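You operate a simulated robot arm through the tools that you are given. There is no shell and no other tool. Be economical: measure what you need, move in short steps, check, and stop when the job is done.

You run a simulated robot arm. Do the job below in one go: nothing can be reset, and whatever is moved stays where it is left.

JOB
Move the white cup out of the slopped juice, wipe it up and add about 80 ml more.
Fine: cup on the purple mat; white cloth and slim jar go back.

Only the result counts: the job must be done as asked and must still hold three seconds after the hand-in. Knocking over, shifting, dropping, spilling or breaking anything else fails it. Flat cloth is picked up by pressing the open fingertips on it (5 to 10 N) and closing them slowly along it; thin cloth reads only 2 to 8 mm in the jaws.

ROBOT AND FRAMES
A 7-joint arm with a two-finger parallel gripper, fixed in place. Base frame: the origin is at the foot of the arm, x ahead of it, y to its left, z up. Readings come in m, degrees, newtons and seconds.
Its first joint turns from -115.0 to 115.0 degrees. Payload 3.91 kg.
The tool frame sits at the grasp point between the pads (the TCP): z along the fingers, y along the line on which they close. The tips reach 0.03 m beyond it. Largest opening 0.11 m; finger width 0.02, thickness 0.01; the body of the gripper, 0.048 by 0.112 m, starts 0.055 m behind the TCP.
Orientation is told as [roll, pitch, yaw] about the base's x, y, z axes, in that order, counted from this pose: with the fingers straight down and closing along the base's y, the tool's x points along the base's -x, its y along +y and its z along -z.

CONTROLS
- The arm moves only by the tool nudge_tool. Its argument "plan" is text: rows parted by semicolons, each of 7 numbers parted by spaces: the shift along the tool's x, y, z in units of 200 mm (1.0 is 200 mm), then the turn, a rotation vector about the tool's x, y, z in units of 90 degrees (1.0 is 90 degrees), then the opening, from 0 (shut) to 1 (fully open). In form: tx ty tz rx ry rz gripper; .... A call has 1 to 8 rows; each row is the pose to reach, as a shift and turn from the pose commanded when the call began, along the tool's axes at that moment. A call with a number of a shift or a turn outside -1 to 1 is refused whole. A row lasts 0.2 s, in which the tool goes at most 0.05 m and 8.6 degrees; a call with a longer step from one row to the next is refused whole, and so is a gripper value outside its range. Where a pose cannot be reached the arm comes as near as it can. A force on the tool above 40 N (or 10 N above the force at the start of the call, whichever is more), or a blocked arm, ends the call early, and 0.2 s more pass. Each finger travels about 0.108 m/s and halts on what it meets, pressing with about 21 N; the grip force reading is that of the motor and also rises with nothing between the fingers. The clock runs only during rows and for 0.2 s after the last one: add rows that repeat a pose to give the fingers time. It gives the time, the measured TCP pose, the force on the tool (base axes), the opening and the grip force at its end, in the units of the frame above (readings bear some noise).
- Cameras (640 x 400 px; columns grow to the right, rows downward): "scene" is fixed at [0.219, 0.6514, 1.4892]; the picture's right is [-0.92, -0.40, 0.00], its down [-0.31, 0.73, -0.61] and it looks along [0.24, -0.56, -0.79] (base axes); focal length 273 px, centre (320, 200). "wrist" rides on the gripper at [0.072, 0.017, -0.103] in the tool frame; the picture's right is [-0.23, 0.97, 0.00], its down [-0.76, -0.18, -0.62] and it looks along [-0.61, -0.14, 0.78] (tool axes); focal length 222 px, centre (320, 200). There is no depth. A picture from a camera that has moved, and an enlarged one, comes with that camera's place and axes in the base frame and with its lens.
- camera(camera): a new picture of that camera. The clock stands still meanwhile.
- slide_trunk(by): slides the trunk up (or, below 0, down) by that many m; the arm rides with it, the base frame stays. It gives what a move gives, with no picture.
- zoom(camera, box): a new picture of the part [left, top, right, bottom] of that camera's present view, enlarged. The clock stands still meanwhile.
- hand_in(): hands the job in; it is judged then, once.

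Work in short steps. Places have to be worked out from the pictures, the camera data and where the tool is seen: move nearer, look again, correct. Check each grasp and each placing, and mend what went wrong. You have 120 turns and 64 pictures in all, those below and enlarged ones among them. Open the gripper and draw the arm clear of the work before you hand the job in, unless the task says otherwise; then end with one line.

The tools are called as name(argument=value, ...) on one line, values as JSON. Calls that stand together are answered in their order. nudge_tool: Moves the arm, as the interface text tells. Its arguments: {"type":"object","properties":{"plan":{"type":"string"}},"required":["plan"]} The other tools are called the same way: slide_trunk (by) slides the trunk up or down; camera (camera) takes a picture; zoom (camera, box) takes an enlarged picture of a part of a camera's view; hand_in () hands the job in.

At the start:

```text
time_s: 0.0
ee_pos: [0.5188, 0.1619, 1.1513]
ee_rot: [0.0, 0.0, -0.1]
force: [0.0, -0.3, -0.2]
grip_width: 0.11
gripper_force: 0.0
trunk travel left (down, up): [-0.7, 0.29]
```

scene: 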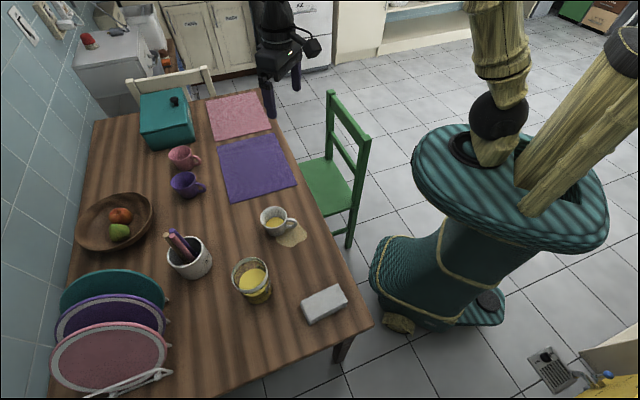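
wrist: 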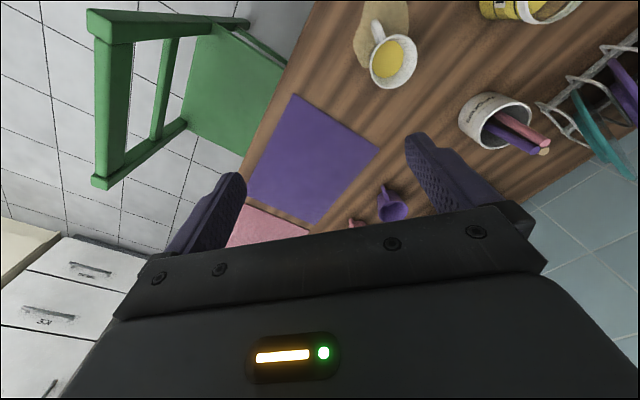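

I'll start with a closer look at the work area from the scene camera.

zoom(camera="scene", box=[200, 180, 380, 340])

zoom(camera="scene", box=[120, 80, 320, 220])

```text
2.50 times, centred on (290, 260) of scene
camera zoom: at [0.219, 0.6514, 1.4892], right [-0.92, -0.4, 0.0], down [-0.31, 0.73, -0.61], along [0.24, -0.56, -0.79], focal length 682 px, centre (395, 50)
```

zoom: 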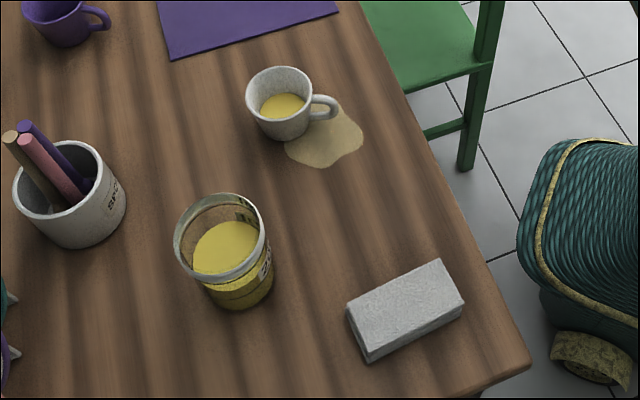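

```text
2.86 times, centred on (220, 150) of scene
camera zoom: at [0.219, 0.6514, 1.4892], right [-0.92, -0.4, 0.0], down [-0.31, 0.73, -0.61], along [0.24, -0.56, -0.79], focal length 779 px, centre (606, 343)
```

zoom: 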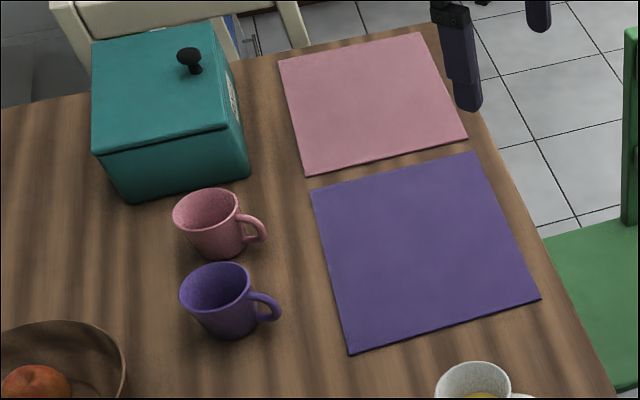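

Triangulating both views puts the tabletop near z≈0.755, not 0.46. On that basis the cup is at about (0.523, 0.293), with its handle pointing about 203°. I'll move above the cup, staying high, turn the jaws perpendicular to the handle and look again.

nudge_tool(plan="0 0.11 0.15 0 0 -0.045 1; 0 0.22 0.3 0 0 -0.09 1; 0 0.33 0.45 0 0 -0.13 1; 0 0.44 0.6 0 0 -0.175 1; 0 0.55 0.7 0 0 -0.22 1; 0 0.65 0.8 0 0 -0.261 1; 0 0.65 0.8 0 0 -0.261 1")

camera(camera="wrist")

camera(camera="scene")

```text
time_s: 1.6
ee_pos: [0.5178, 0.2938, 0.9925]
ee_rot: [0.0, 0.0, 23.6]
force: [-0.1, -0.2, 0.0]
grip_width: 0.1098
gripper_force: 0.0
trunk travel left (down, up): [-0.7, 0.29]
```

```text
59 pictures are left
camera wrist: at [0.4449, 0.2801, 1.0956], right [-0.18, 0.98, 0.0], down [0.77, 0.14, 0.62], along [0.61, 0.11, -0.78], focal length 222 px, centre (320, 200)
```

wrist: 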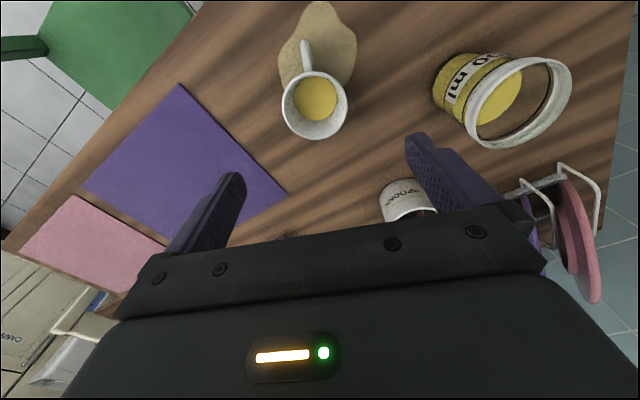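

```text
58 pictures are left
```

scene: 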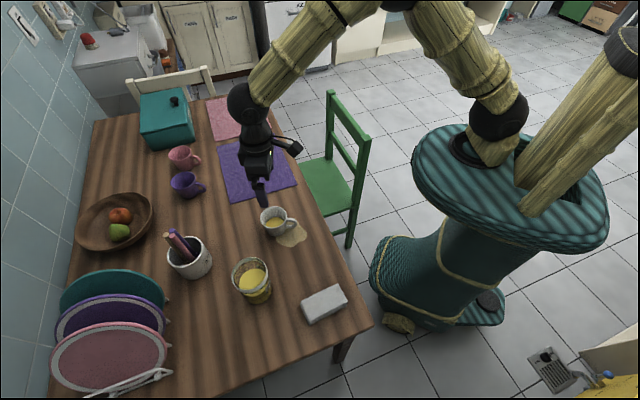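

The cup rim is at about (0.526, 0.287, 0.805) and roughly 0.08 m wide, so it fits the jaws. I'll correct sideways and drop to just above the rim, then check.

nudge_tool(plan="-0.011 -0.02 0.2 0 0 0 1; -0.022 -0.04 0.4 0 0 0 1; -0.022 -0.04 0.6 0 0 0 1; -0.022 -0.04 0.6 0 0 0 1")

camera(camera="wrist")

zoom(camera="scene", box=[200, 140, 360, 260])

```text
time_s: 2.6
ee_pos: [0.524, 0.287, 0.8715]
ee_rot: [0.0, 0.0, 23.5]
force: [0.3, -0.6, 0.9]
grip_width: 0.11
gripper_force: 0.0
trunk travel left (down, up): [-0.7, 0.29]
```

```text
57 pictures are left
camera wrist: at [0.4507, 0.2737, 0.9757], right [-0.18, 0.98, 0.0], down [0.77, 0.14, 0.62], along [0.61, 0.11, -0.78], focal length 222 px, centre (320, 200)
```

wrist: 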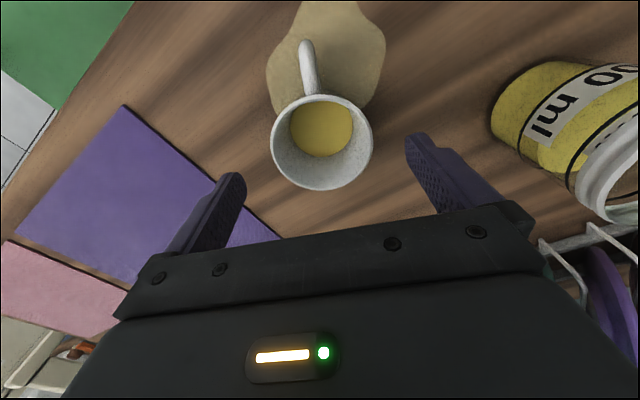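

```text
3.33 times, centred on (280, 200) of scene
camera zoom: at [0.219, 0.6514, 1.4892], right [-0.92, -0.4, 0.0], down [-0.31, 0.73, -0.61], along [0.24, -0.56, -0.79], focal length 909 px, centre (453, 200)
```

zoom: 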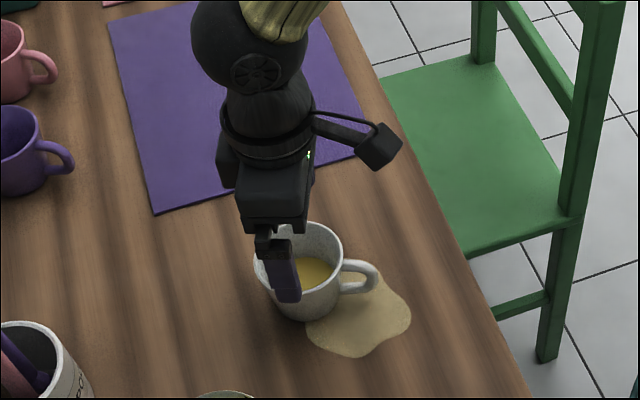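

Alignment is good: the cup is centred between the fingers with the rim at z≈0.806. I'll lower to TCP z≈0.795 and stop there before closing.

nudge_tool(plan="0 0 0.15 0 0 0 1; 0 0 0.28 0 0 0 1; 0 0 0.36 0 0 0 1; 0 0 0.37 0 0 0 1")

camera(camera="wrist")

```text
time_s: 3.6
ee_pos: [0.5262, 0.2865, 0.797]
ee_rot: [0.0, 0.0, 23.4]
force: [-1.1, 0.4, -0.3]
grip_width: 0.1098
gripper_force: 0.0
trunk travel left (down, up): [-0.7, 0.29]
```

```text
55 pictures are left
camera wrist: at [0.4524, 0.2739, 0.9012], right [-0.18, 0.98, 0.0], down [0.77, 0.14, 0.62], along [0.61, 0.11, -0.78], focal length 222 px, centre (320, 200)
```

wrist: 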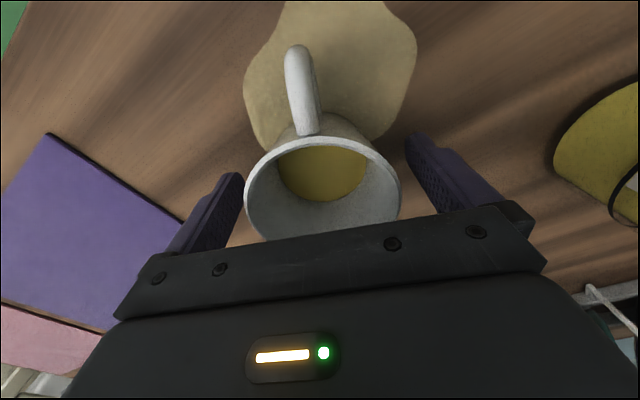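

The fingers straddle the rim cleanly, so I'll close gradually.

nudge_tool(plan="0 0 0 0 0 0 0.9; 0 0 0 0 0 0 0.8; 0 0 0 0 0 0 0.74; 0 0 0 0 0 0 0.68; 0 0 0 0 0 0 0.6; 0 0 0 0 0 0 0.6")

```text
time_s: 5.0
ee_pos: [0.5255, 0.2865, 0.798]
ee_rot: [0.0, 0.0, 23.5]
force: [0.1, 1.0, -0.1]
grip_width: 0.082
gripper_force: 20.6
trunk travel left (down, up): [-0.7, 0.29]
```

It's gripped at 0.082 m with 20.6 N. I'll lift it 8 cm slowly.

nudge_tool(plan="0 0 -0.04 0 0 0 0.6; 0 0 -0.1 0 0 0 0.6; 0 0 -0.17 0 0 0 0.6; 0 0 -0.25 0 0 0 0.6; 0 0 -0.33 0 0 0 0.6; 0 0 -0.4 0 0 0 0.6; 0 0 -0.4 0 0 0 0.6")

camera(camera="scene")

```text
time_s: 6.6
ee_pos: [0.5261, 0.2873, 0.8778]
ee_rot: [-0.1, 0.0, 23.5]
force: [0.0, -0.1, -2.0]
grip_width: 0.0826
gripper_force: 21.1
trunk travel left (down, up): [-0.7, 0.29]
```

```text
54 pictures are left
```

scene: 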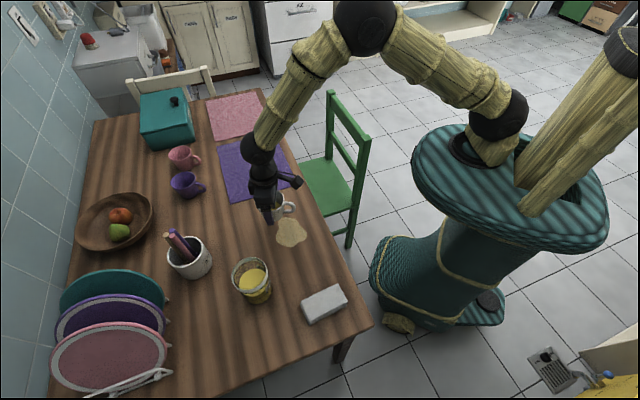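

The cup is up and clear, with the puddle showing below. I'll carry it level to over the near corner area of the purple mat, around (0.63, 0.11).

nudge_tool(plan="-0.017 -0.12 0 0 0 0 0.6; -0.034 -0.25 0 0 0 0 0.6; -0.05 -0.375 0 0 0 0 0.6; -0.067 -0.5 0 0 0 0 0.6; -0.084 -0.625 0 0 0 0 0.6; -0.1 -0.75 0 0 0 0 0.6; -0.117 -0.875 0 0 0 0 0.6; -0.13 -1 0 0 0 0 0.6")

camera(camera="wrist")

zoom(camera="scene", box=[200, 100, 360, 220])

```text
time_s: 8.4
ee_pos: [0.6297, 0.112, 0.8778]
ee_rot: [0.1, 0.1, 23.5]
force: [-0.1, 0.2, -2.6]
grip_width: 0.0822
gripper_force: 20.5
trunk travel left (down, up): [-0.7, 0.29]
```

```text
53 pictures are left
camera wrist: at [0.5569, 0.0996, 0.9818], right [-0.18, 0.98, 0.0], down [0.77, 0.14, 0.62], along [0.61, 0.11, -0.78], focal length 222 px, centre (320, 200)
```

wrist: 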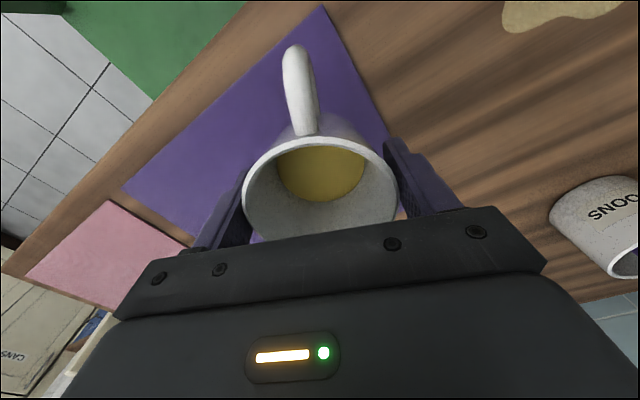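

```text
3.33 times, centred on (280, 160) of scene
camera zoom: at [0.219, 0.6514, 1.4892], right [-0.92, -0.4, 0.0], down [-0.31, 0.73, -0.61], along [0.24, -0.56, -0.79], focal length 909 px, centre (453, 333)
```

zoom: 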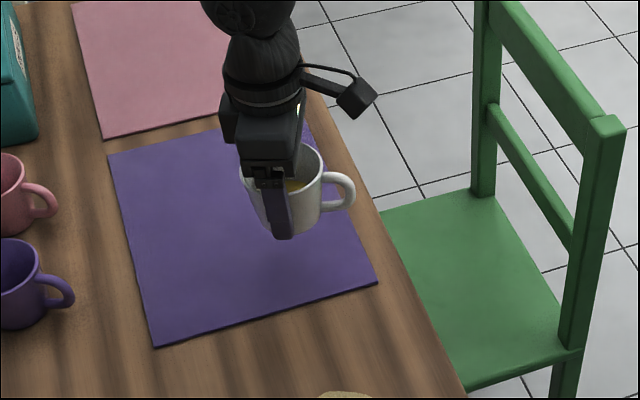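

The cup is over the mat, but I'll shift it about 1 cm further in and lower it slowly. On bare table it rested at TCP z≈0.798, so the mat should put contact slightly higher.

nudge_tool(plan="-0.057 -0.025 0 0 0 0 0.6; -0.057 -0.025 0.1 0 0 0 0.6; -0.057 -0.025 0.2 0 0 0 0.6; -0.057 -0.025 0.28 0 0 0 0.6; -0.057 -0.025 0.34 0 0 0 0.6; -0.057 -0.025 0.36 0 0 0 0.6; -0.057 -0.025 0.36 0 0 0 0.6")

zoom(camera="scene", box=[220, 120, 320, 220])

```text
time_s: 10.0
ee_pos: [0.6408, 0.1151, 0.8048]
ee_rot: [0.0, 0.0, 23.6]
force: [-0.9, -0.1, -1.9]
grip_width: 0.0823
gripper_force: 20.7
trunk travel left (down, up): [-0.7, 0.29]
```

```text
4.00 times, centred on (270, 170) of scene
camera zoom: at [0.219, 0.6514, 1.4892], right [-0.92, -0.4, 0.0], down [-0.31, 0.73, -0.61], along [0.24, -0.56, -0.79], focal length 1090 px, centre (520, 320)
```

zoom: 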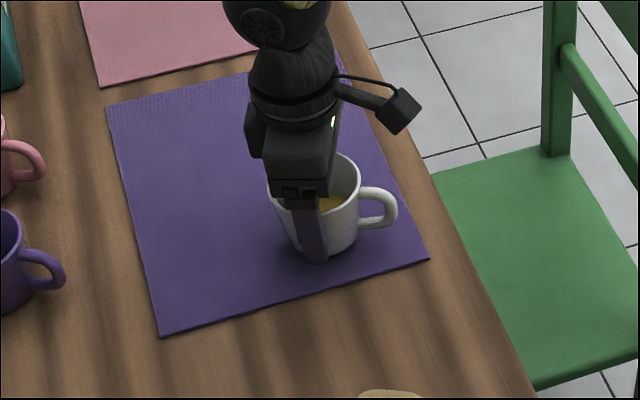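

Still carrying about 2 N, so it hasn't touched yet. I'll keep lowering in 1.5 mm steps.

nudge_tool(plan="0 0 0.0075 0 0 0 0.6; 0 0 0.015 0 0 0 0.6; 0 0 0.015 0 0 0 0.6")

```text
time_s: 10.8
ee_pos: [0.6418, 0.1153, 0.8028]
ee_rot: [0.0, 0.0, 23.5]
force: [0.4, 1.0, -2.0]
grip_width: 0.0824
gripper_force: 21.7
trunk travel left (down, up): [-0.7, 0.29]
```

nudge_tool(plan="0 0 0.0075 0 0 0 0.6; 0 0 0.015 0 0 0 0.6; 0 0 0.015 0 0 0 0.6")

```text
time_s: 11.6
ee_pos: [0.6403, 0.1141, 0.8028]
ee_rot: [0.0, -0.1, 23.5]
force: [-0.7, 0.7, 12.6]
grip_width: 0.0825
gripper_force: 21.1
trunk travel left (down, up): [-0.7, 0.29]
```

That's contact, with +12.6 N pushing up. I'll ease off 2 mm, open, and rise clear.

nudge_tool(plan="0 0 -0.01 0 0 0 0.6; 0 0 -0.01 0 0 0 0.76; 0 0 -0.01 0 0 0 0.85; 0 0 -0.01 0 0 0 1; 0 0 -0.01 0 0 0 1")

camera(camera="wrist")

```text
time_s: 12.8
ee_pos: [0.6412, 0.1132, 0.8023]
ee_rot: [0.0, -0.1, 23.4]
force: [0.8, 0.1, 0.2]
grip_width: 0.11
gripper_force: 0.1
trunk travel left (down, up): [-0.7, 0.29]
```

```text
50 pictures are left
camera wrist: at [0.5683, 0.1006, 0.9053], right [-0.18, 0.98, 0.0], down [0.77, 0.14, 0.62], along [0.61, 0.11, -0.78], focal length 222 px, centre (320, 200)
```

wrist: 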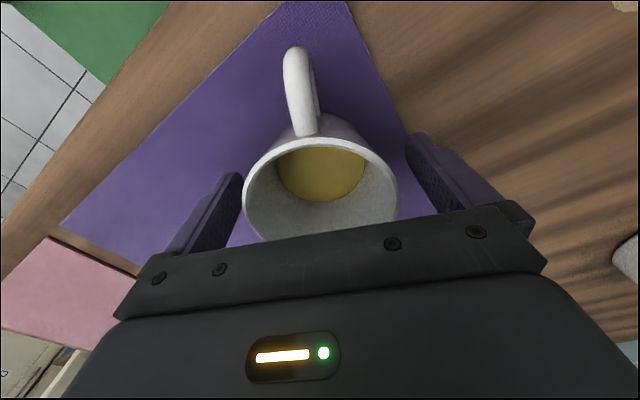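

The cup is standing on the mat, released. I'll rise straight up.

nudge_tool(plan="0 0 -0.15 0 0 0 1; 0 0 -0.35 0 0 0 1; 0 0 -0.6 0 0 0 1; 0 0 -0.8 0 0 0 1; 0 0 -0.8 0 0 0 1")

zoom(camera="scene", box=[200, 140, 380, 340])

```text
time_s: 14.0
ee_pos: [0.6433, 0.1131, 0.9613]
ee_rot: [0.1, 0.0, 23.5]
force: [-1.2, -0.6, -0.2]
grip_width: 0.1101
gripper_force: 0.2
trunk travel left (down, up): [-0.7, 0.29]
```

```text
2.00 times, centred on (290, 240) of scene
camera zoom: at [0.219, 0.6514, 1.4892], right [-0.92, -0.4, 0.0], down [-0.31, 0.73, -0.61], along [0.24, -0.56, -0.79], focal length 545 px, centre (380, 120)
```

zoom: 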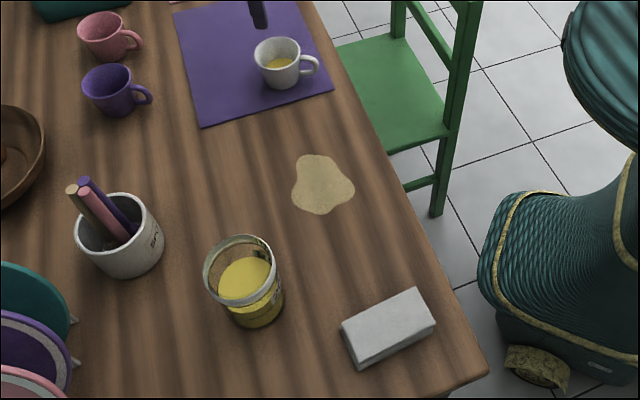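

The cup is fine on the mat, and the whole puddle is visible at about (0.476, 0.284), around 0.11 m across. Next I'll head to the folded white cloth at about (0.298, 0.442), turning yaw to 49°.

nudge_tool(plan="0.07 0.16 0 0 0 -0.05 1; 0.14 0.33 0 0 0 -0.1 1; 0.21 0.5 0 0 0 -0.15 1; 0.28 0.67 0 0 0 -0.2 1; 0.35 0.84 0 0 0 -0.25 1; 0.42 1 0 0 0 -0.283 1; 0.42 1 0 0 0 -0.283 1")

```text
time_s: 15.6
ee_pos: [0.4839, 0.2635, 0.9602]
ee_rot: [-0.1, 0.0, 48.9]
force: [-0.8, 0.2, -0.2]
grip_width: 0.1102
gripper_force: 0.0
trunk travel left (down, up): [-0.7, 0.29]
```

Halfway there. I'll continue toward the cloth.

nudge_tool(plan="-0.01 0.2 0 0 0 0 1; -0.02 0.4 0 0 0 0 1; -0.03 0.6 0 0 0 0 1; -0.04 0.8 0 0 0 0 1; -0.06 1 0 0 0 0 1; -0.06 1 0 0 0 0 1")

camera(camera="wrist")

```text
time_s: 17.0
ee_pos: [0.3406, 0.4047, 0.961]
ee_rot: [0.1, 0.1, 48.9]
force: [-0.3, 0.3, 0.7]
grip_width: 0.1099
gripper_force: 0.2
trunk travel left (down, up): [-0.7, 0.29]
```

```text
48 pictures are left
camera wrist: at [0.2812, 0.361, 1.0652], right [-0.59, 0.81, 0.0], down [0.63, 0.46, 0.62], along [0.51, 0.36, -0.78], focal length 222 px, centre (320, 200)
```

wrist: 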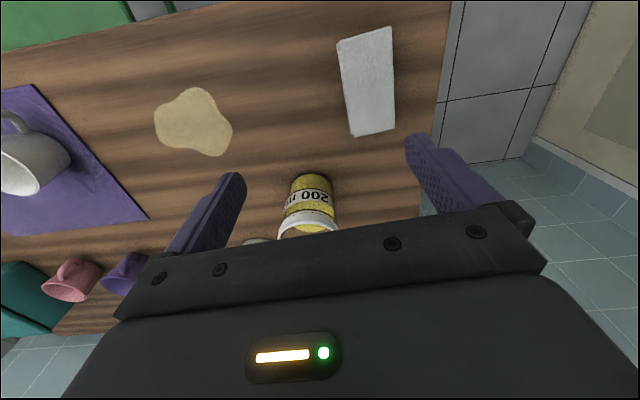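

The wrist view confirms the cloth centre at about (0.295, 0.440), with its long axis near 50°. I'll centre over it and descend to the tips at z≈0.80.

nudge_tool(plan="0.009 0.144 0.1 0 0 -0.01 1; 0.017 0.288 0.2 0 0 -0.01 1; 0.017 0.288 0.4 0 0 -0.01 1; 0.017 0.288 0.6 0 0 -0.01 1; 0.017 0.288 0.65 0 0 -0.01 1; 0.017 0.288 0.65 0 0 -0.01 1")

camera(camera="wrist")

zoom(camera="scene", box=[270, 250, 390, 350])

```text
time_s: 18.4
ee_pos: [0.297, 0.4396, 0.8332]
ee_rot: [-0.1, 0.0, 49.9]
force: [-0.2, -0.6, -0.3]
grip_width: 0.11
gripper_force: 0.0
trunk travel left (down, up): [-0.7, 0.29]
```

```text
47 pictures are left
camera wrist: at [0.2372, 0.3952, 0.9355], right [-0.6, 0.8, 0.0], down [0.63, 0.47, 0.62], along [0.5, 0.37, -0.78], focal length 222 px, centre (320, 200)
```

wrist: 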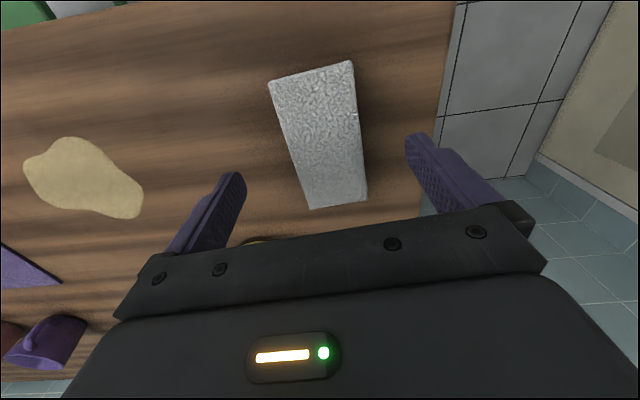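

```text
4.00 times, centred on (330, 300) of scene
camera zoom: at [0.219, 0.6514, 1.4892], right [-0.92, -0.4, 0.0], down [-0.31, 0.73, -0.61], along [0.24, -0.56, -0.79], focal length 1090 px, centre (280, -200)
```

zoom: 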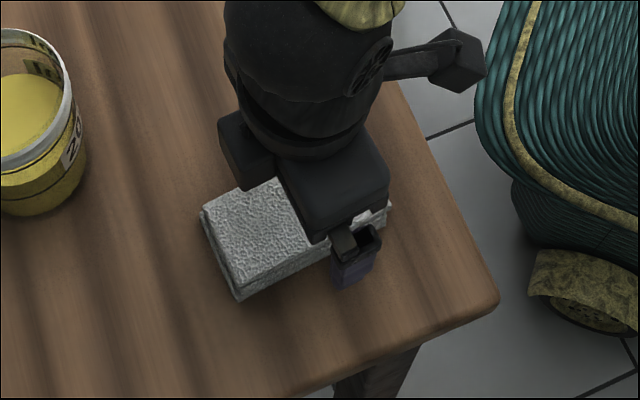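

The cloth is centred and aligned. I'll descend to just above the table and feel for it.

nudge_tool(plan="0 0 0.1 0 0 0 1; 0 0 0.18 0 0 0 1; 0 0 0.23 0 0 0 1; 0 0 0.23 0 0 0 1")

camera(camera="wrist")

zoom(camera="scene", box=[290, 270, 370, 340])

```text
time_s: 19.4
ee_pos: [0.2953, 0.4399, 0.7856]
ee_rot: [0.0, 0.0, 49.9]
force: [0.1, 0.6, -0.2]
grip_width: 0.1102
gripper_force: 0.0
trunk travel left (down, up): [-0.7, 0.29]
```

```text
45 pictures are left
camera wrist: at [0.2363, 0.3949, 0.8894], right [-0.6, 0.8, 0.0], down [0.63, 0.47, 0.62], along [0.5, 0.37, -0.78], focal length 222 px, centre (320, 200)
```

wrist: 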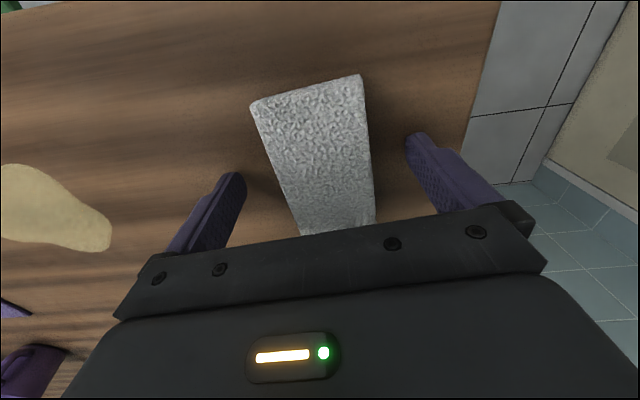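

```text
5.71 times, centred on (330, 305) of scene
camera zoom: at [0.219, 0.6514, 1.4892], right [-0.92, -0.4, 0.0], down [-0.31, 0.73, -0.61], along [0.24, -0.56, -0.79], focal length 1558 px, centre (263, -400)
```

zoom: 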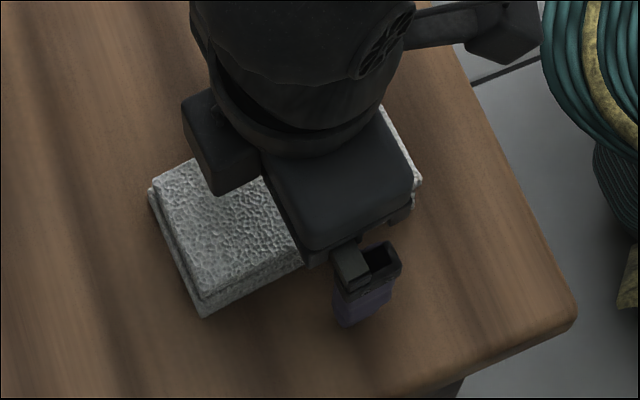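

No contact yet at 0.7856. I'll step down carefully.

nudge_tool(plan="0 0 0.01 0 0 0 1; 0 0 0.02 0 0 0 1; 0 0 0.03 0 0 0 1; 0 0 0.03 0 0 0 1")

```text
time_s: 20.4
ee_pos: [0.2969, 0.4388, 0.7799]
ee_rot: [0.2, 0.0, 49.9]
force: [-0.8, 0.0, 1.7]
grip_width: 0.1099
gripper_force: 0.0
trunk travel left (down, up): [-0.7, 0.29]
```

nudge_tool(plan="0 0 0.006 0 0 0 1; 0 0 0.012 0 0 0 1; 0 0 0.012 0 0 0 1")

```text
time_s: 21.2
ee_pos: [0.2963, 0.4387, 0.7794]
ee_rot: [0.0, -0.3, 49.9]
force: [1.4, -0.2, 30.2]
grip_width: 0.1099
gripper_force: 0.0
trunk travel left (down, up): [-0.7, 0.29]
```

The table touch is at TCP≈0.780, so the table is at z≈0.750. I'll raise the tips about 7 mm and close on the cloth.

nudge_tool(plan="0 0 -0.03 0 0 0 1; 0 0 -0.048 0 0 0 0.9; 0 0 -0.048 0 0 0 0.78; 0 0 -0.048 0 0 0 0.66; 0 0 -0.048 0 0 0 0.54; 0 0 -0.048 0 0 0 0.42; 0 0 -0.048 0 0 0 0.3; 0 0 -0.048 0 0 0 0.3")

camera(camera="wrist")

```text
time_s: 23.0
ee_pos: [0.2968, 0.4392, 0.788]
ee_rot: [0.0, 0.0, 49.9]
force: [0.1, 0.3, -0.1]
grip_width: 0.0591
gripper_force: 20.6
trunk travel left (down, up): [-0.7, 0.29]
```

```text
43 pictures are left
camera wrist: at [0.2361, 0.3951, 0.8907], right [-0.6, 0.8, 0.0], down [0.63, 0.47, 0.62], along [0.5, 0.37, -0.78], focal length 222 px, centre (320, 200)
```

wrist: 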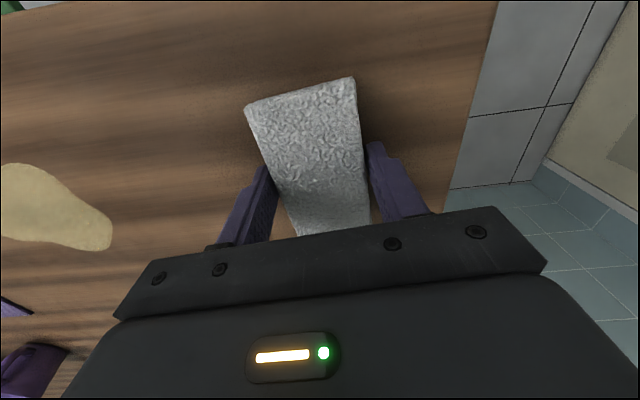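

The cloth is held with the jaws at 59 mm. The return pose is TCP (0.2965, 0.439, 0.788) at yaw 49.9. Lifting now.

nudge_tool(plan="0 0 -0.08 0 0 0 0.3; 0 0 -0.2 0 0 0 0.3; 0 0 -0.3 0 0 0 0.3; 0 0 -0.3 0 0 0 0.3")

zoom(camera="scene", box=[250, 230, 390, 350])

```text
time_s: 24.0
ee_pos: [0.2958, 0.4397, 0.8476]
ee_rot: [0.0, 0.0, 49.9]
force: [0.4, 0.1, -1.1]
grip_width: 0.0591
gripper_force: 21.3
trunk travel left (down, up): [-0.7, 0.29]
```

```text
3.33 times, centred on (320, 290) of scene
camera zoom: at [0.219, 0.6514, 1.4892], right [-0.92, -0.4, 0.0], down [-0.31, 0.73, -0.61], along [0.24, -0.56, -0.79], focal length 909 px, centre (320, -100)
```

zoom: 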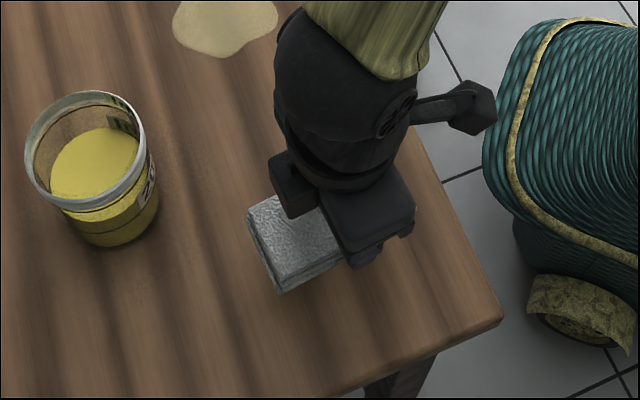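

Cloth is held and hanging level. The puddle lies straight along the jaw axis from here, so I'll slide to just beside its near edge and lower.

nudge_tool(plan="0.005 -0.16 0 0 0 0 0.3; 0.01 -0.32 0 0 0 0 0.3; 0.015 -0.48 0 0 0 0 0.3; 0.02 -0.64 0 0 0 0 0.3; 0.025 -0.78 0 0 0 0 0.3; 0.025 -0.78 0.14 0 0 0 0.3; 0.025 -0.78 0.24 0 0 0 0.3; 0.025 -0.78 0.28 0 0 0 0.3")

camera(camera="wrist")

```text
time_s: 25.8
ee_pos: [0.4123, 0.3348, 0.7917]
ee_rot: [0.0, 0.0, 49.8]
force: [-0.8, 0.4, -0.7]
grip_width: 0.0592
gripper_force: 21.6
trunk travel left (down, up): [-0.7, 0.29]
```

```text
41 pictures are left
camera wrist: at [0.3523, 0.2908, 0.8945], right [-0.6, 0.8, 0.0], down [0.63, 0.47, 0.62], along [0.5, 0.37, -0.78], focal length 222 px, centre (320, 200)
```

wrist: 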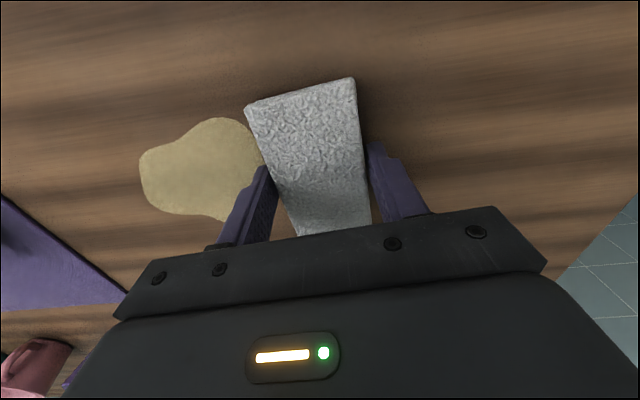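

The puddle sits just beside the cloth and within its length. I'll lower to gentle contact.

nudge_tool(plan="0 0 0.01 0 0 0 0.3; 0 0 0.018 0 0 0 0.3; 0 0 0.018 0 0 0 0.3")

```text
time_s: 26.6
ee_pos: [0.4121, 0.3362, 0.7882]
ee_rot: [0.0, 0.0, 49.9]
force: [-0.9, -0.6, -0.8]
grip_width: 0.0591
gripper_force: 20.8
trunk travel left (down, up): [-0.7, 0.29]
```

nudge_tool(plan="0 0 0.006 0 0 0 0.3; 0 0 0.011 0 0 0 0.3; 0 0 0.011 0 0 0 0.3")

```text
time_s: 27.4
ee_pos: [0.412, 0.3351, 0.7861]
ee_rot: [0.0, -0.2, 49.9]
force: [0.3, -0.6, 17.3]
grip_width: 0.0593
gripper_force: 21.3
trunk travel left (down, up): [-0.7, 0.29]
```

It's pressing at 17 N. I'll ease off slightly and sweep across the puddle.

nudge_tool(plan="0 -0.1 -0.003 0 0 0 0.3; 0 -0.22 -0.003 0 0 0 0.3; 0 -0.34 -0.003 0 0 0 0.3; 0 -0.46 -0.003 0 0 0 0.3; 0 -0.58 -0.003 0 0 0 0.3; 0 -0.7 -0.003 0 0 0 0.3; 0 -0.82 -0.003 0 0 0 0.3; 0 -0.82 -0.003 0 0 0 0.3")

camera(camera="wrist")

```text
time_s: 29.2
ee_pos: [0.5366, 0.2298, 0.7866]
ee_rot: [0.0, -0.1, 50.0]
force: [-3.6, 2.3, 15.9]
grip_width: 0.059
gripper_force: 21.1
trunk travel left (down, up): [-0.7, 0.29]
```

```text
40 pictures are left
camera wrist: at [0.4771, 0.1846, 0.8902], right [-0.6, 0.8, 0.0], down [0.63, 0.47, 0.62], along [0.5, 0.37, -0.78], focal length 222 px, centre (320, 200)
```

wrist: 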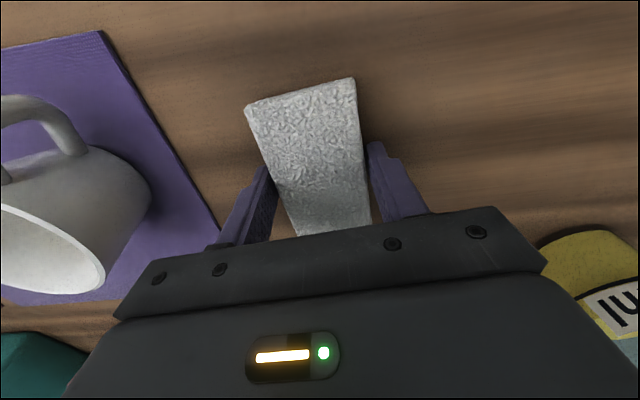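

The puddle appears gone after one sweep. I'll do a return pass to be safe, then lift.

nudge_tool(plan="0.03 0.12 0 0 0 0 0.3; 0.05 0.24 0 0 0 0 0.3; 0.05 0.36 0 0 0 0 0.3; 0.05 0.48 0 0 0 0 0.3; 0.03 0.6 0 0 0 0 0.3; 0 0.72 0 0 0 0 0.3; 0 0.82 0 0 0 0 0.3; 0 0.82 -0.1 0 0 0 0.3")

zoom(camera="scene", box=[200, 160, 380, 340])

```text
time_s: 31.0
ee_pos: [0.4109, 0.335, 0.805]
ee_rot: [0.0, 0.1, 49.9]
force: [0.9, 0.9, -0.1]
grip_width: 0.0592
gripper_force: 20.7
trunk travel left (down, up): [-0.7, 0.29]
```

```text
2.22 times, centred on (290, 250) of scene
camera zoom: at [0.219, 0.6514, 1.4892], right [-0.92, -0.4, 0.0], down [-0.31, 0.73, -0.61], along [0.24, -0.56, -0.79], focal length 606 px, centre (387, 89)
```

zoom: 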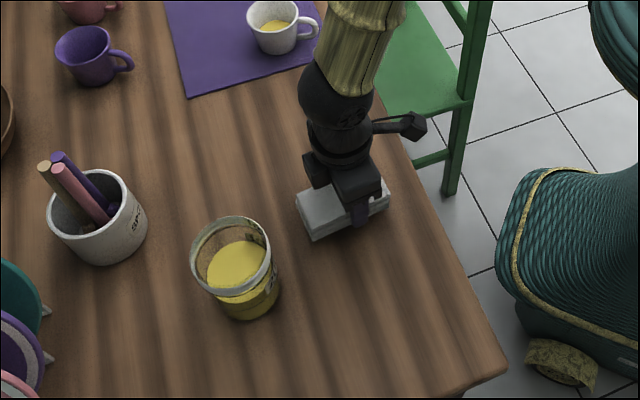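

The table looks clean. I'll carry the cloth back to where it lay.

nudge_tool(plan="0 0.1 -0.15 0 0 0 0.3; -0.007 0.3 -0.2 0 0 0 0.3; -0.014 0.5 -0.2 0 0 0 0.3; -0.022 0.68 -0.2 0 0 0 0.3; -0.029 0.782 -0.15 0 0 0 0.3; -0.029 0.782 0 0 0 0 0.3; -0.029 0.782 0.07 0 0 0 0.3; -0.029 0.782 0.07 0 0 0 0.3")

camera(camera="wrist")

```text
time_s: 32.8
ee_pos: [0.2965, 0.4401, 0.7918]
ee_rot: [0.0, 0.0, 49.9]
force: [-0.4, 0.4, 0.1]
grip_width: 0.0591
gripper_force: 20.7
trunk travel left (down, up): [-0.7, 0.29]
```

```text
38 pictures are left
camera wrist: at [0.2366, 0.3952, 0.8949], right [-0.6, 0.8, 0.0], down [0.63, 0.47, 0.62], along [0.5, 0.37, -0.78], focal length 222 px, centre (320, 200)
```

wrist: 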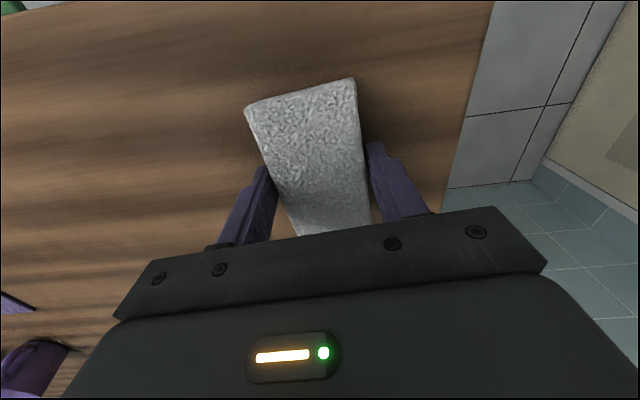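

It's over the original spot, and the former puddle area is clean. I'll lower to contact.

nudge_tool(plan="0 0 0.012 0 0 0 0.3; 0 0 0.024 0 0 0 0.3; 0 0 0.024 0 0 0 0.3")

```text
time_s: 33.6
ee_pos: [0.2969, 0.4398, 0.7881]
ee_rot: [0.0, 0.0, 49.9]
force: [-0.3, 0.3, -0.1]
grip_width: 0.0591
gripper_force: 20.6
trunk travel left (down, up): [-0.7, 0.29]
```

nudge_tool(plan="0 0 0.005 0 0 0 0.3; 0 0 0.007 0 0 0 0.3; 0 0 0.007 0 0 0 0.45; 0 0 0 0 0 0 0.6; 0 0 -0.01 0 0 0 0.8; 0 0 -0.01 0 0 0 1; 0 0 -0.01 0 0 0 1; 0 0 -0.01 0 0 0 1")

```text
time_s: 35.4
ee_pos: [0.2962, 0.4402, 0.7895]
ee_rot: [0.1, 0.0, 49.9]
force: [-0.2, 0.7, 0.0]
grip_width: 0.1098
gripper_force: 0.1
trunk travel left (down, up): [-0.7, 0.29]
```

The cloth is released. I'll rise and inspect the cloth and the jar.

nudge_tool(plan="0 0 -0.15 0 0 0 1; 0 0 -0.35 0 0 0 1; 0 0 -0.6 0 0 0 1; 0 0 -0.85 0 0 0 1; 0 0 -1 0 0 0 1; 0 0 -1 0 0 0 1")

camera(camera="wrist")

zoom(camera="scene", box=[210, 240, 290, 320])

```text
time_s: 36.8
ee_pos: [0.2968, 0.4403, 0.9908]
ee_rot: [0.0, 0.0, 49.9]
force: [-0.3, -0.1, -0.6]
grip_width: 0.11
gripper_force: 0.1
trunk travel left (down, up): [-0.7, 0.29]
```

```text
37 pictures are left
camera wrist: at [0.2375, 0.3958, 1.0932], right [-0.6, 0.8, 0.0], down [0.63, 0.47, 0.62], along [0.5, 0.37, -0.78], focal length 222 px, centre (320, 200)
```

wrist: 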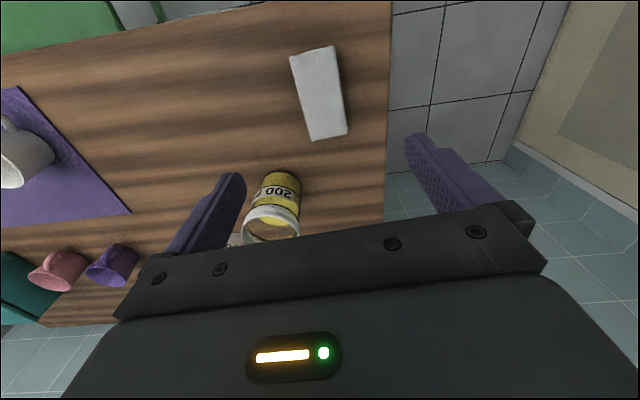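

```text
5.00 times, centred on (250, 280) of scene
camera zoom: at [0.219, 0.6514, 1.4892], right [-0.92, -0.4, 0.0], down [-0.31, 0.73, -0.61], along [0.24, -0.56, -0.79], focal length 1363 px, centre (670, -200)
```

zoom: 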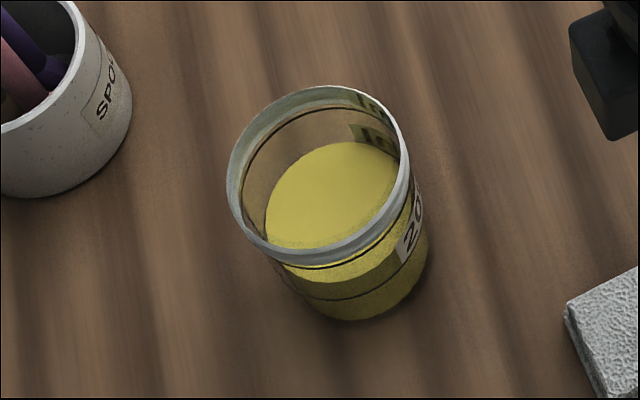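

The cloth is back and the table is clean. Next I'll swing the tool to about 30° below horizontal, pointing at the jar from 13 cm short of it, for a side-on grasp suited to pouring.

nudge_tool(plan="-0.013 -0.07 0 0 -0.094 0 1; -0.026 -0.14 0 0 -0.188 0 1; -0.04 -0.21 0 0 -0.282 0 1; -0.052 -0.28 0 0 -0.376 0 1; -0.065 -0.35 0 0 -0.47 0 1; -0.078 -0.42 0 0 -0.564 0 1; -0.09 -0.48 0 0 -0.658 0 1; -0.09 -0.48 0 0 -0.667 0 1")

camera(camera="wrist")

camera(camera="scene")

```text
time_s: 38.6
ee_pos: [0.3815, 0.3913, 0.9882]
ee_rot: [0.0, -60.1, 49.9]
force: [0.0, -0.4, 0.6]
grip_width: 0.1099
gripper_force: 0.1
trunk travel left (down, up): [-0.7, 0.29]
```

```text
35 pictures are left
camera wrist: at [0.2873, 0.3072, 0.9783], right [-0.67, 0.71, 0.2], down [0.03, -0.24, 0.97], along [0.74, 0.66, 0.14], focal length 222 px, centre (320, 200)
```

wrist: 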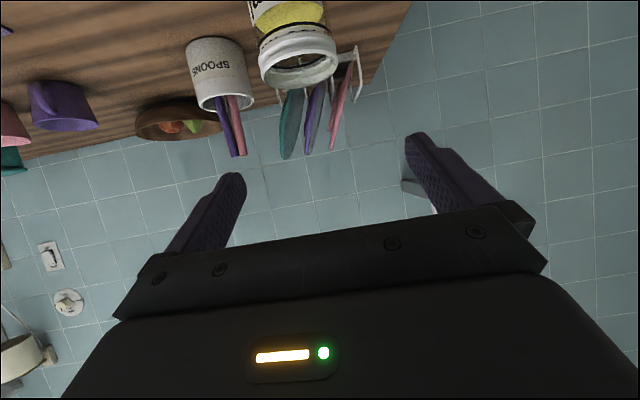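

```text
34 pictures are left
```

scene: 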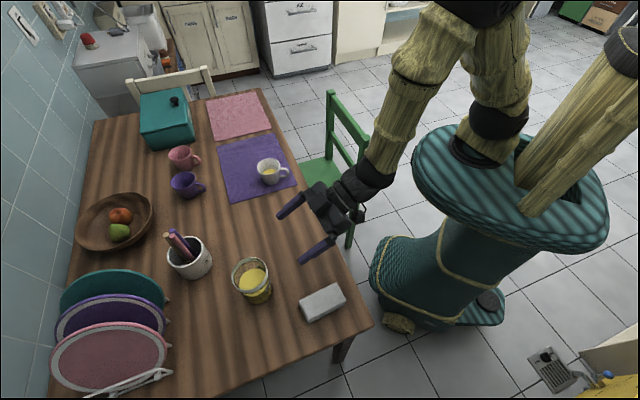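

The tool points cleanly at the jar. Refined estimate: jar axis (0.475, 0.485), rim top z≈0.865, with a thick rim band. I'll lower to z≈0.86 and line up laterally, then look again.

nudge_tool(plan="0.138 -0.014 0.08 0 0 0 1; 0.277 -0.028 0.16 0 0 0 1; 0.415 -0.042 0.24 0 0 0 1; 0.554 -0.055 0.32 0 0 0 1; 0.554 -0.055 0.32 0 0 0 1")

camera(camera="wrist")

zoom(camera="scene", box=[200, 200, 360, 320])

```text
time_s: 39.8
ee_pos: [0.3884, 0.387, 0.861]
ee_rot: [0.1, -60.2, 49.8]
force: [-0.8, 0.4, -0.9]
grip_width: 0.11
gripper_force: 0.1
trunk travel left (down, up): [-0.7, 0.29]
```

```text
33 pictures are left
camera wrist: at [0.2954, 0.3011, 0.8508], right [-0.67, 0.71, 0.2], down [0.03, -0.24, 0.97], along [0.74, 0.66, 0.14], focal length 222 px, centre (320, 200)
```

wrist: 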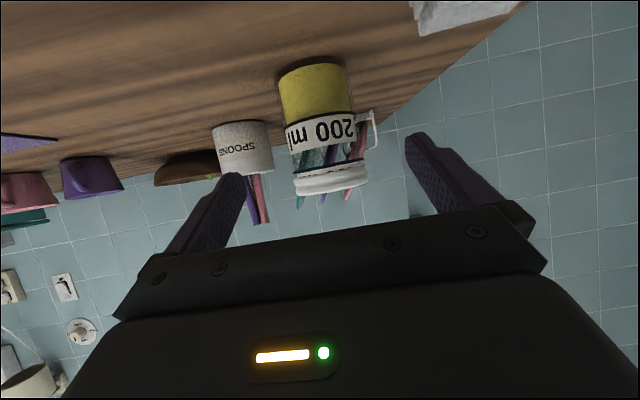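

```text
3.33 times, centred on (280, 260) of scene
camera zoom: at [0.219, 0.6514, 1.4892], right [-0.92, -0.4, 0.0], down [-0.31, 0.73, -0.61], along [0.24, -0.56, -0.79], focal length 909 px, centre (453, 0)
```

zoom: 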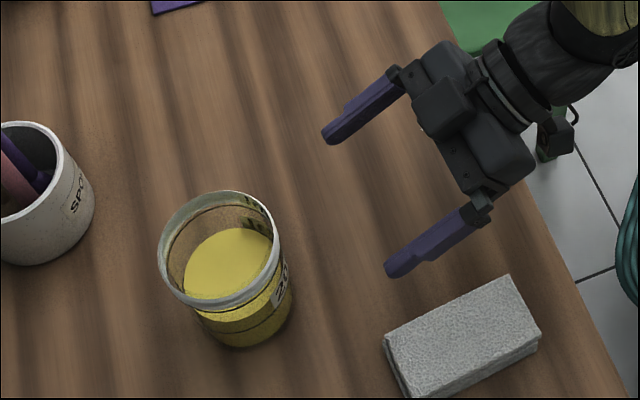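

A good side view of the jar. I'll zoom to measure its fill level.

zoom(camera="wrist", box=[250, 40, 410, 210])

```text
2.35 times, centred on (330, 125) of wrist
camera zoom: at [0.2954, 0.3011, 0.8508], right [-0.67, 0.71, 0.2], down [0.03, -0.24, 0.97], along [0.74, 0.66, 0.14], focal length 523 px, centre (296, 376)
```

zoom: 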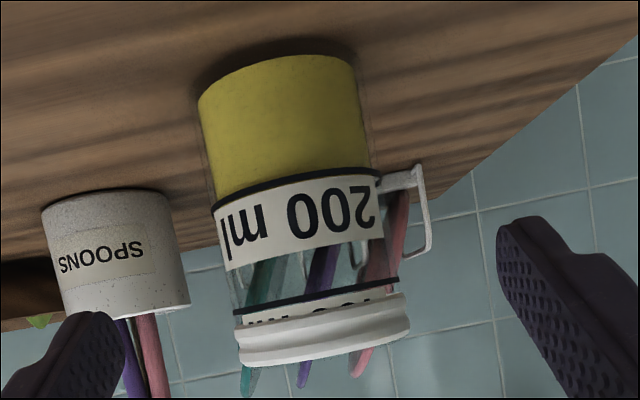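

Rings and labels show 200 ml at about 49 mm height and probably 400 ml at about 100 mm. The level is near 75 mm, so about 300 ml now, and 80 ml is about 20 mm of level. The jar is laterally centred within 2 mm, so I'll advance partway and check.

nudge_tool(plan="-0.006 -0.01 0.13 0 0 0 1; -0.012 -0.01 0.26 0 0 0 1; -0.019 -0.01 0.393 0 0 0 1; -0.019 -0.01 0.393 0 0 0 1")

camera(camera="wrist")

zoom(camera="scene", box=[200, 220, 320, 320])

```text
time_s: 40.8
ee_pos: [0.437, 0.439, 0.8273]
ee_rot: [0.0, -60.1, 49.9]
force: [-0.7, -0.9, 0.0]
grip_width: 0.11
gripper_force: 0.0
trunk travel left (down, up): [-0.7, 0.29]
```

```text
30 pictures are left
camera wrist: at [0.3424, 0.3528, 0.815], right [-0.67, 0.71, 0.2], down [0.03, -0.24, 0.97], along [0.74, 0.66, 0.14], focal length 222 px, centre (320, 200)
```

wrist: 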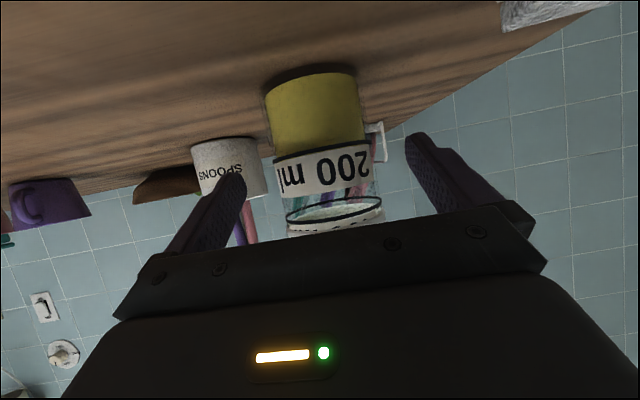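

```text
4.00 times, centred on (260, 270) of scene
camera zoom: at [0.219, 0.6514, 1.4892], right [-0.92, -0.4, 0.0], down [-0.31, 0.73, -0.61], along [0.24, -0.56, -0.79], focal length 1090 px, centre (560, -80)
```

zoom: 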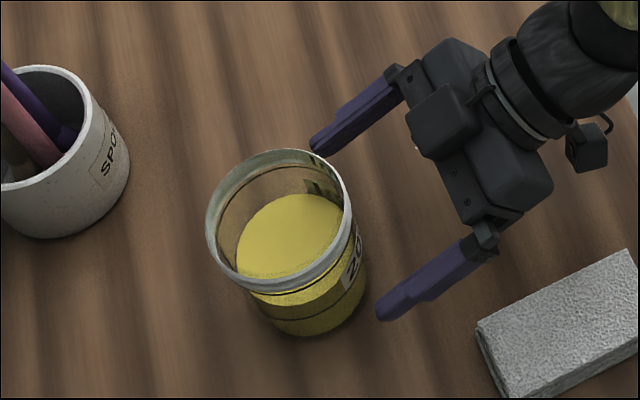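

Alignment is good. I'll advance the last 5 cm slowly.

nudge_tool(plan="-0.033 -0.006 0.06 0 0 0 1; -0.066 -0.006 0.12 0 0 0 1; -0.1 -0.006 0.178 0 0 0 1; -0.12 -0.006 0.215 0 0 0 1; -0.12 -0.006 0.215 0 0 0 1")

camera(camera="wrist")

zoom(camera="scene", box=[200, 220, 320, 320])

```text
time_s: 42.0
ee_pos: [0.4703, 0.4748, 0.8242]
ee_rot: [0.0, -60.0, 49.8]
force: [0.4, 0.0, -0.6]
grip_width: 0.1101
gripper_force: 0.1
trunk travel left (down, up): [-0.7, 0.29]
```

```text
28 pictures are left
camera wrist: at [0.3752, 0.3896, 0.8137], right [-0.67, 0.71, 0.2], down [0.03, -0.24, 0.97], along [0.74, 0.66, 0.14], focal length 222 px, centre (320, 200)
```

wrist: 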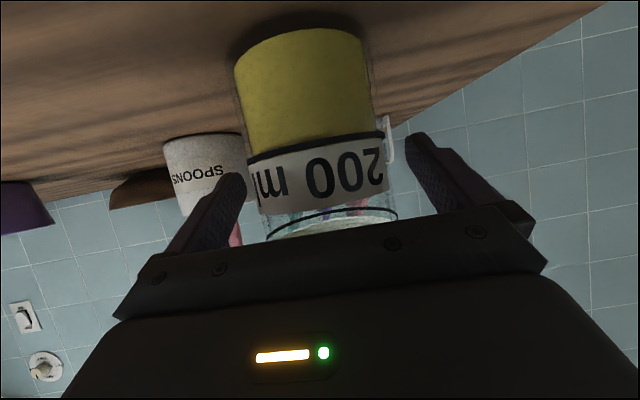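

```text
4.00 times, centred on (260, 270) of scene
camera zoom: at [0.219, 0.6514, 1.4892], right [-0.92, -0.4, 0.0], down [-0.31, 0.73, -0.61], along [0.24, -0.56, -0.79], focal length 1090 px, centre (560, -80)
```

zoom: 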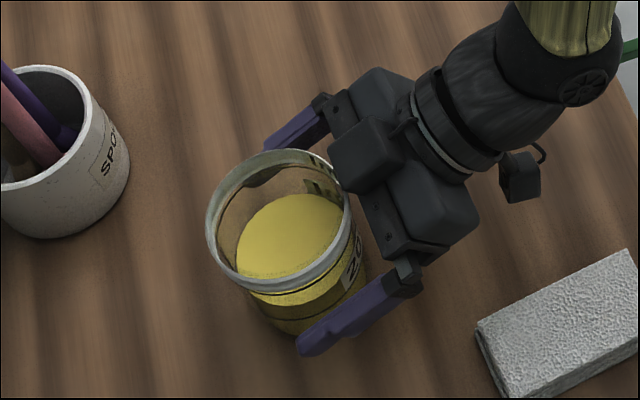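

The fingers flank the jar with the axis about 14 mm ahead of the TCP. Closing gradually.

nudge_tool(plan="0 0 0 0 0 0 0.92; 0 0 0 0 0 0 0.86; 0 0 0 0 0 0 0.8; 0 0 0 0 0 0 0.75; 0 0 0 0 0 0 0.7; 0 0 0 0 0 0 0.6; 0 0 0 0 0 0 0.5; 0 0 0 0 0 0 0.5")

camera(camera="wrist")

```text
time_s: 43.8
ee_pos: [0.4692, 0.4746, 0.8255]
ee_rot: [0.0, -60.0, 49.9]
force: [-0.3, 0.8, 0.8]
grip_width: 0.0829
gripper_force: 21.0
trunk travel left (down, up): [-0.7, 0.29]
```

```text
26 pictures are left
camera wrist: at [0.3748, 0.3897, 0.8138], right [-0.67, 0.71, 0.2], down [0.03, -0.24, 0.97], along [0.74, 0.66, 0.14], focal length 222 px, centre (320, 200)
```

wrist: 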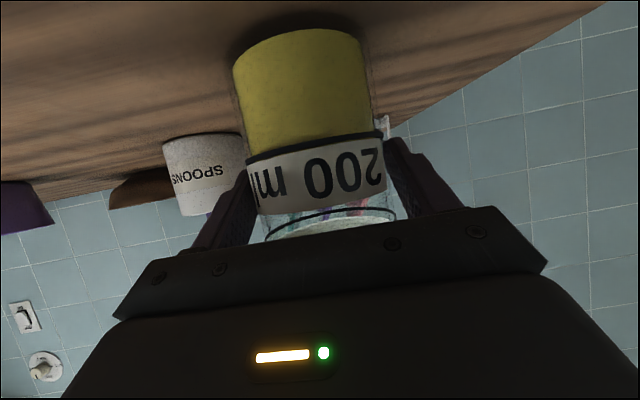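

It's gripped at 83 mm. The return pose is (0.470, 0.4747, 0.825) with rotation (0, −60, 49.9). Lifting it vertically.

nudge_tool(plan="-0.03 0 -0.0175 0 0 0 0.5; -0.1 0 -0.058 0 0 0 0.5; -0.2 0 -0.1155 0 0 0 0.5; -0.3 0 -0.173 0 0 0 0.5; -0.4 0 -0.231 0 0 0 0.5; -0.48 0 -0.277 0 0 0 0.5; -0.52 0 -0.3 0 0 0 0.5; -0.52 0 -0.3 0 0 0 0.5")

camera(camera="wrist")

```text
time_s: 45.6
ee_pos: [0.4695, 0.4741, 0.9439]
ee_rot: [0.1, -60.0, 49.7]
force: [0.5, 0.9, -4.5]
grip_width: 0.0826
gripper_force: 20.7
trunk travel left (down, up): [-0.7, 0.29]
```

```text
25 pictures are left
camera wrist: at [0.3756, 0.3893, 0.9336], right [-0.67, 0.71, 0.2], down [0.03, -0.24, 0.97], along [0.74, 0.66, 0.13], focal length 222 px, centre (320, 200)
```

wrist: 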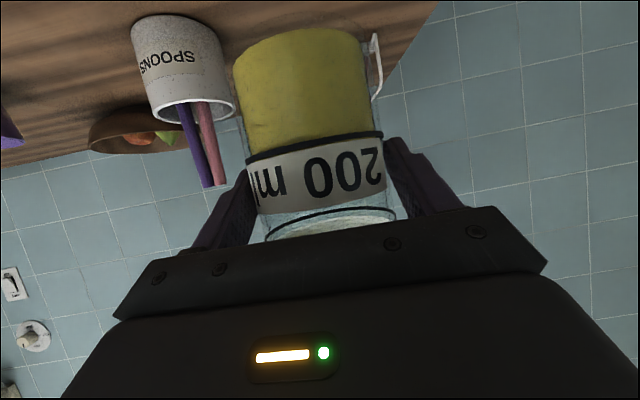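

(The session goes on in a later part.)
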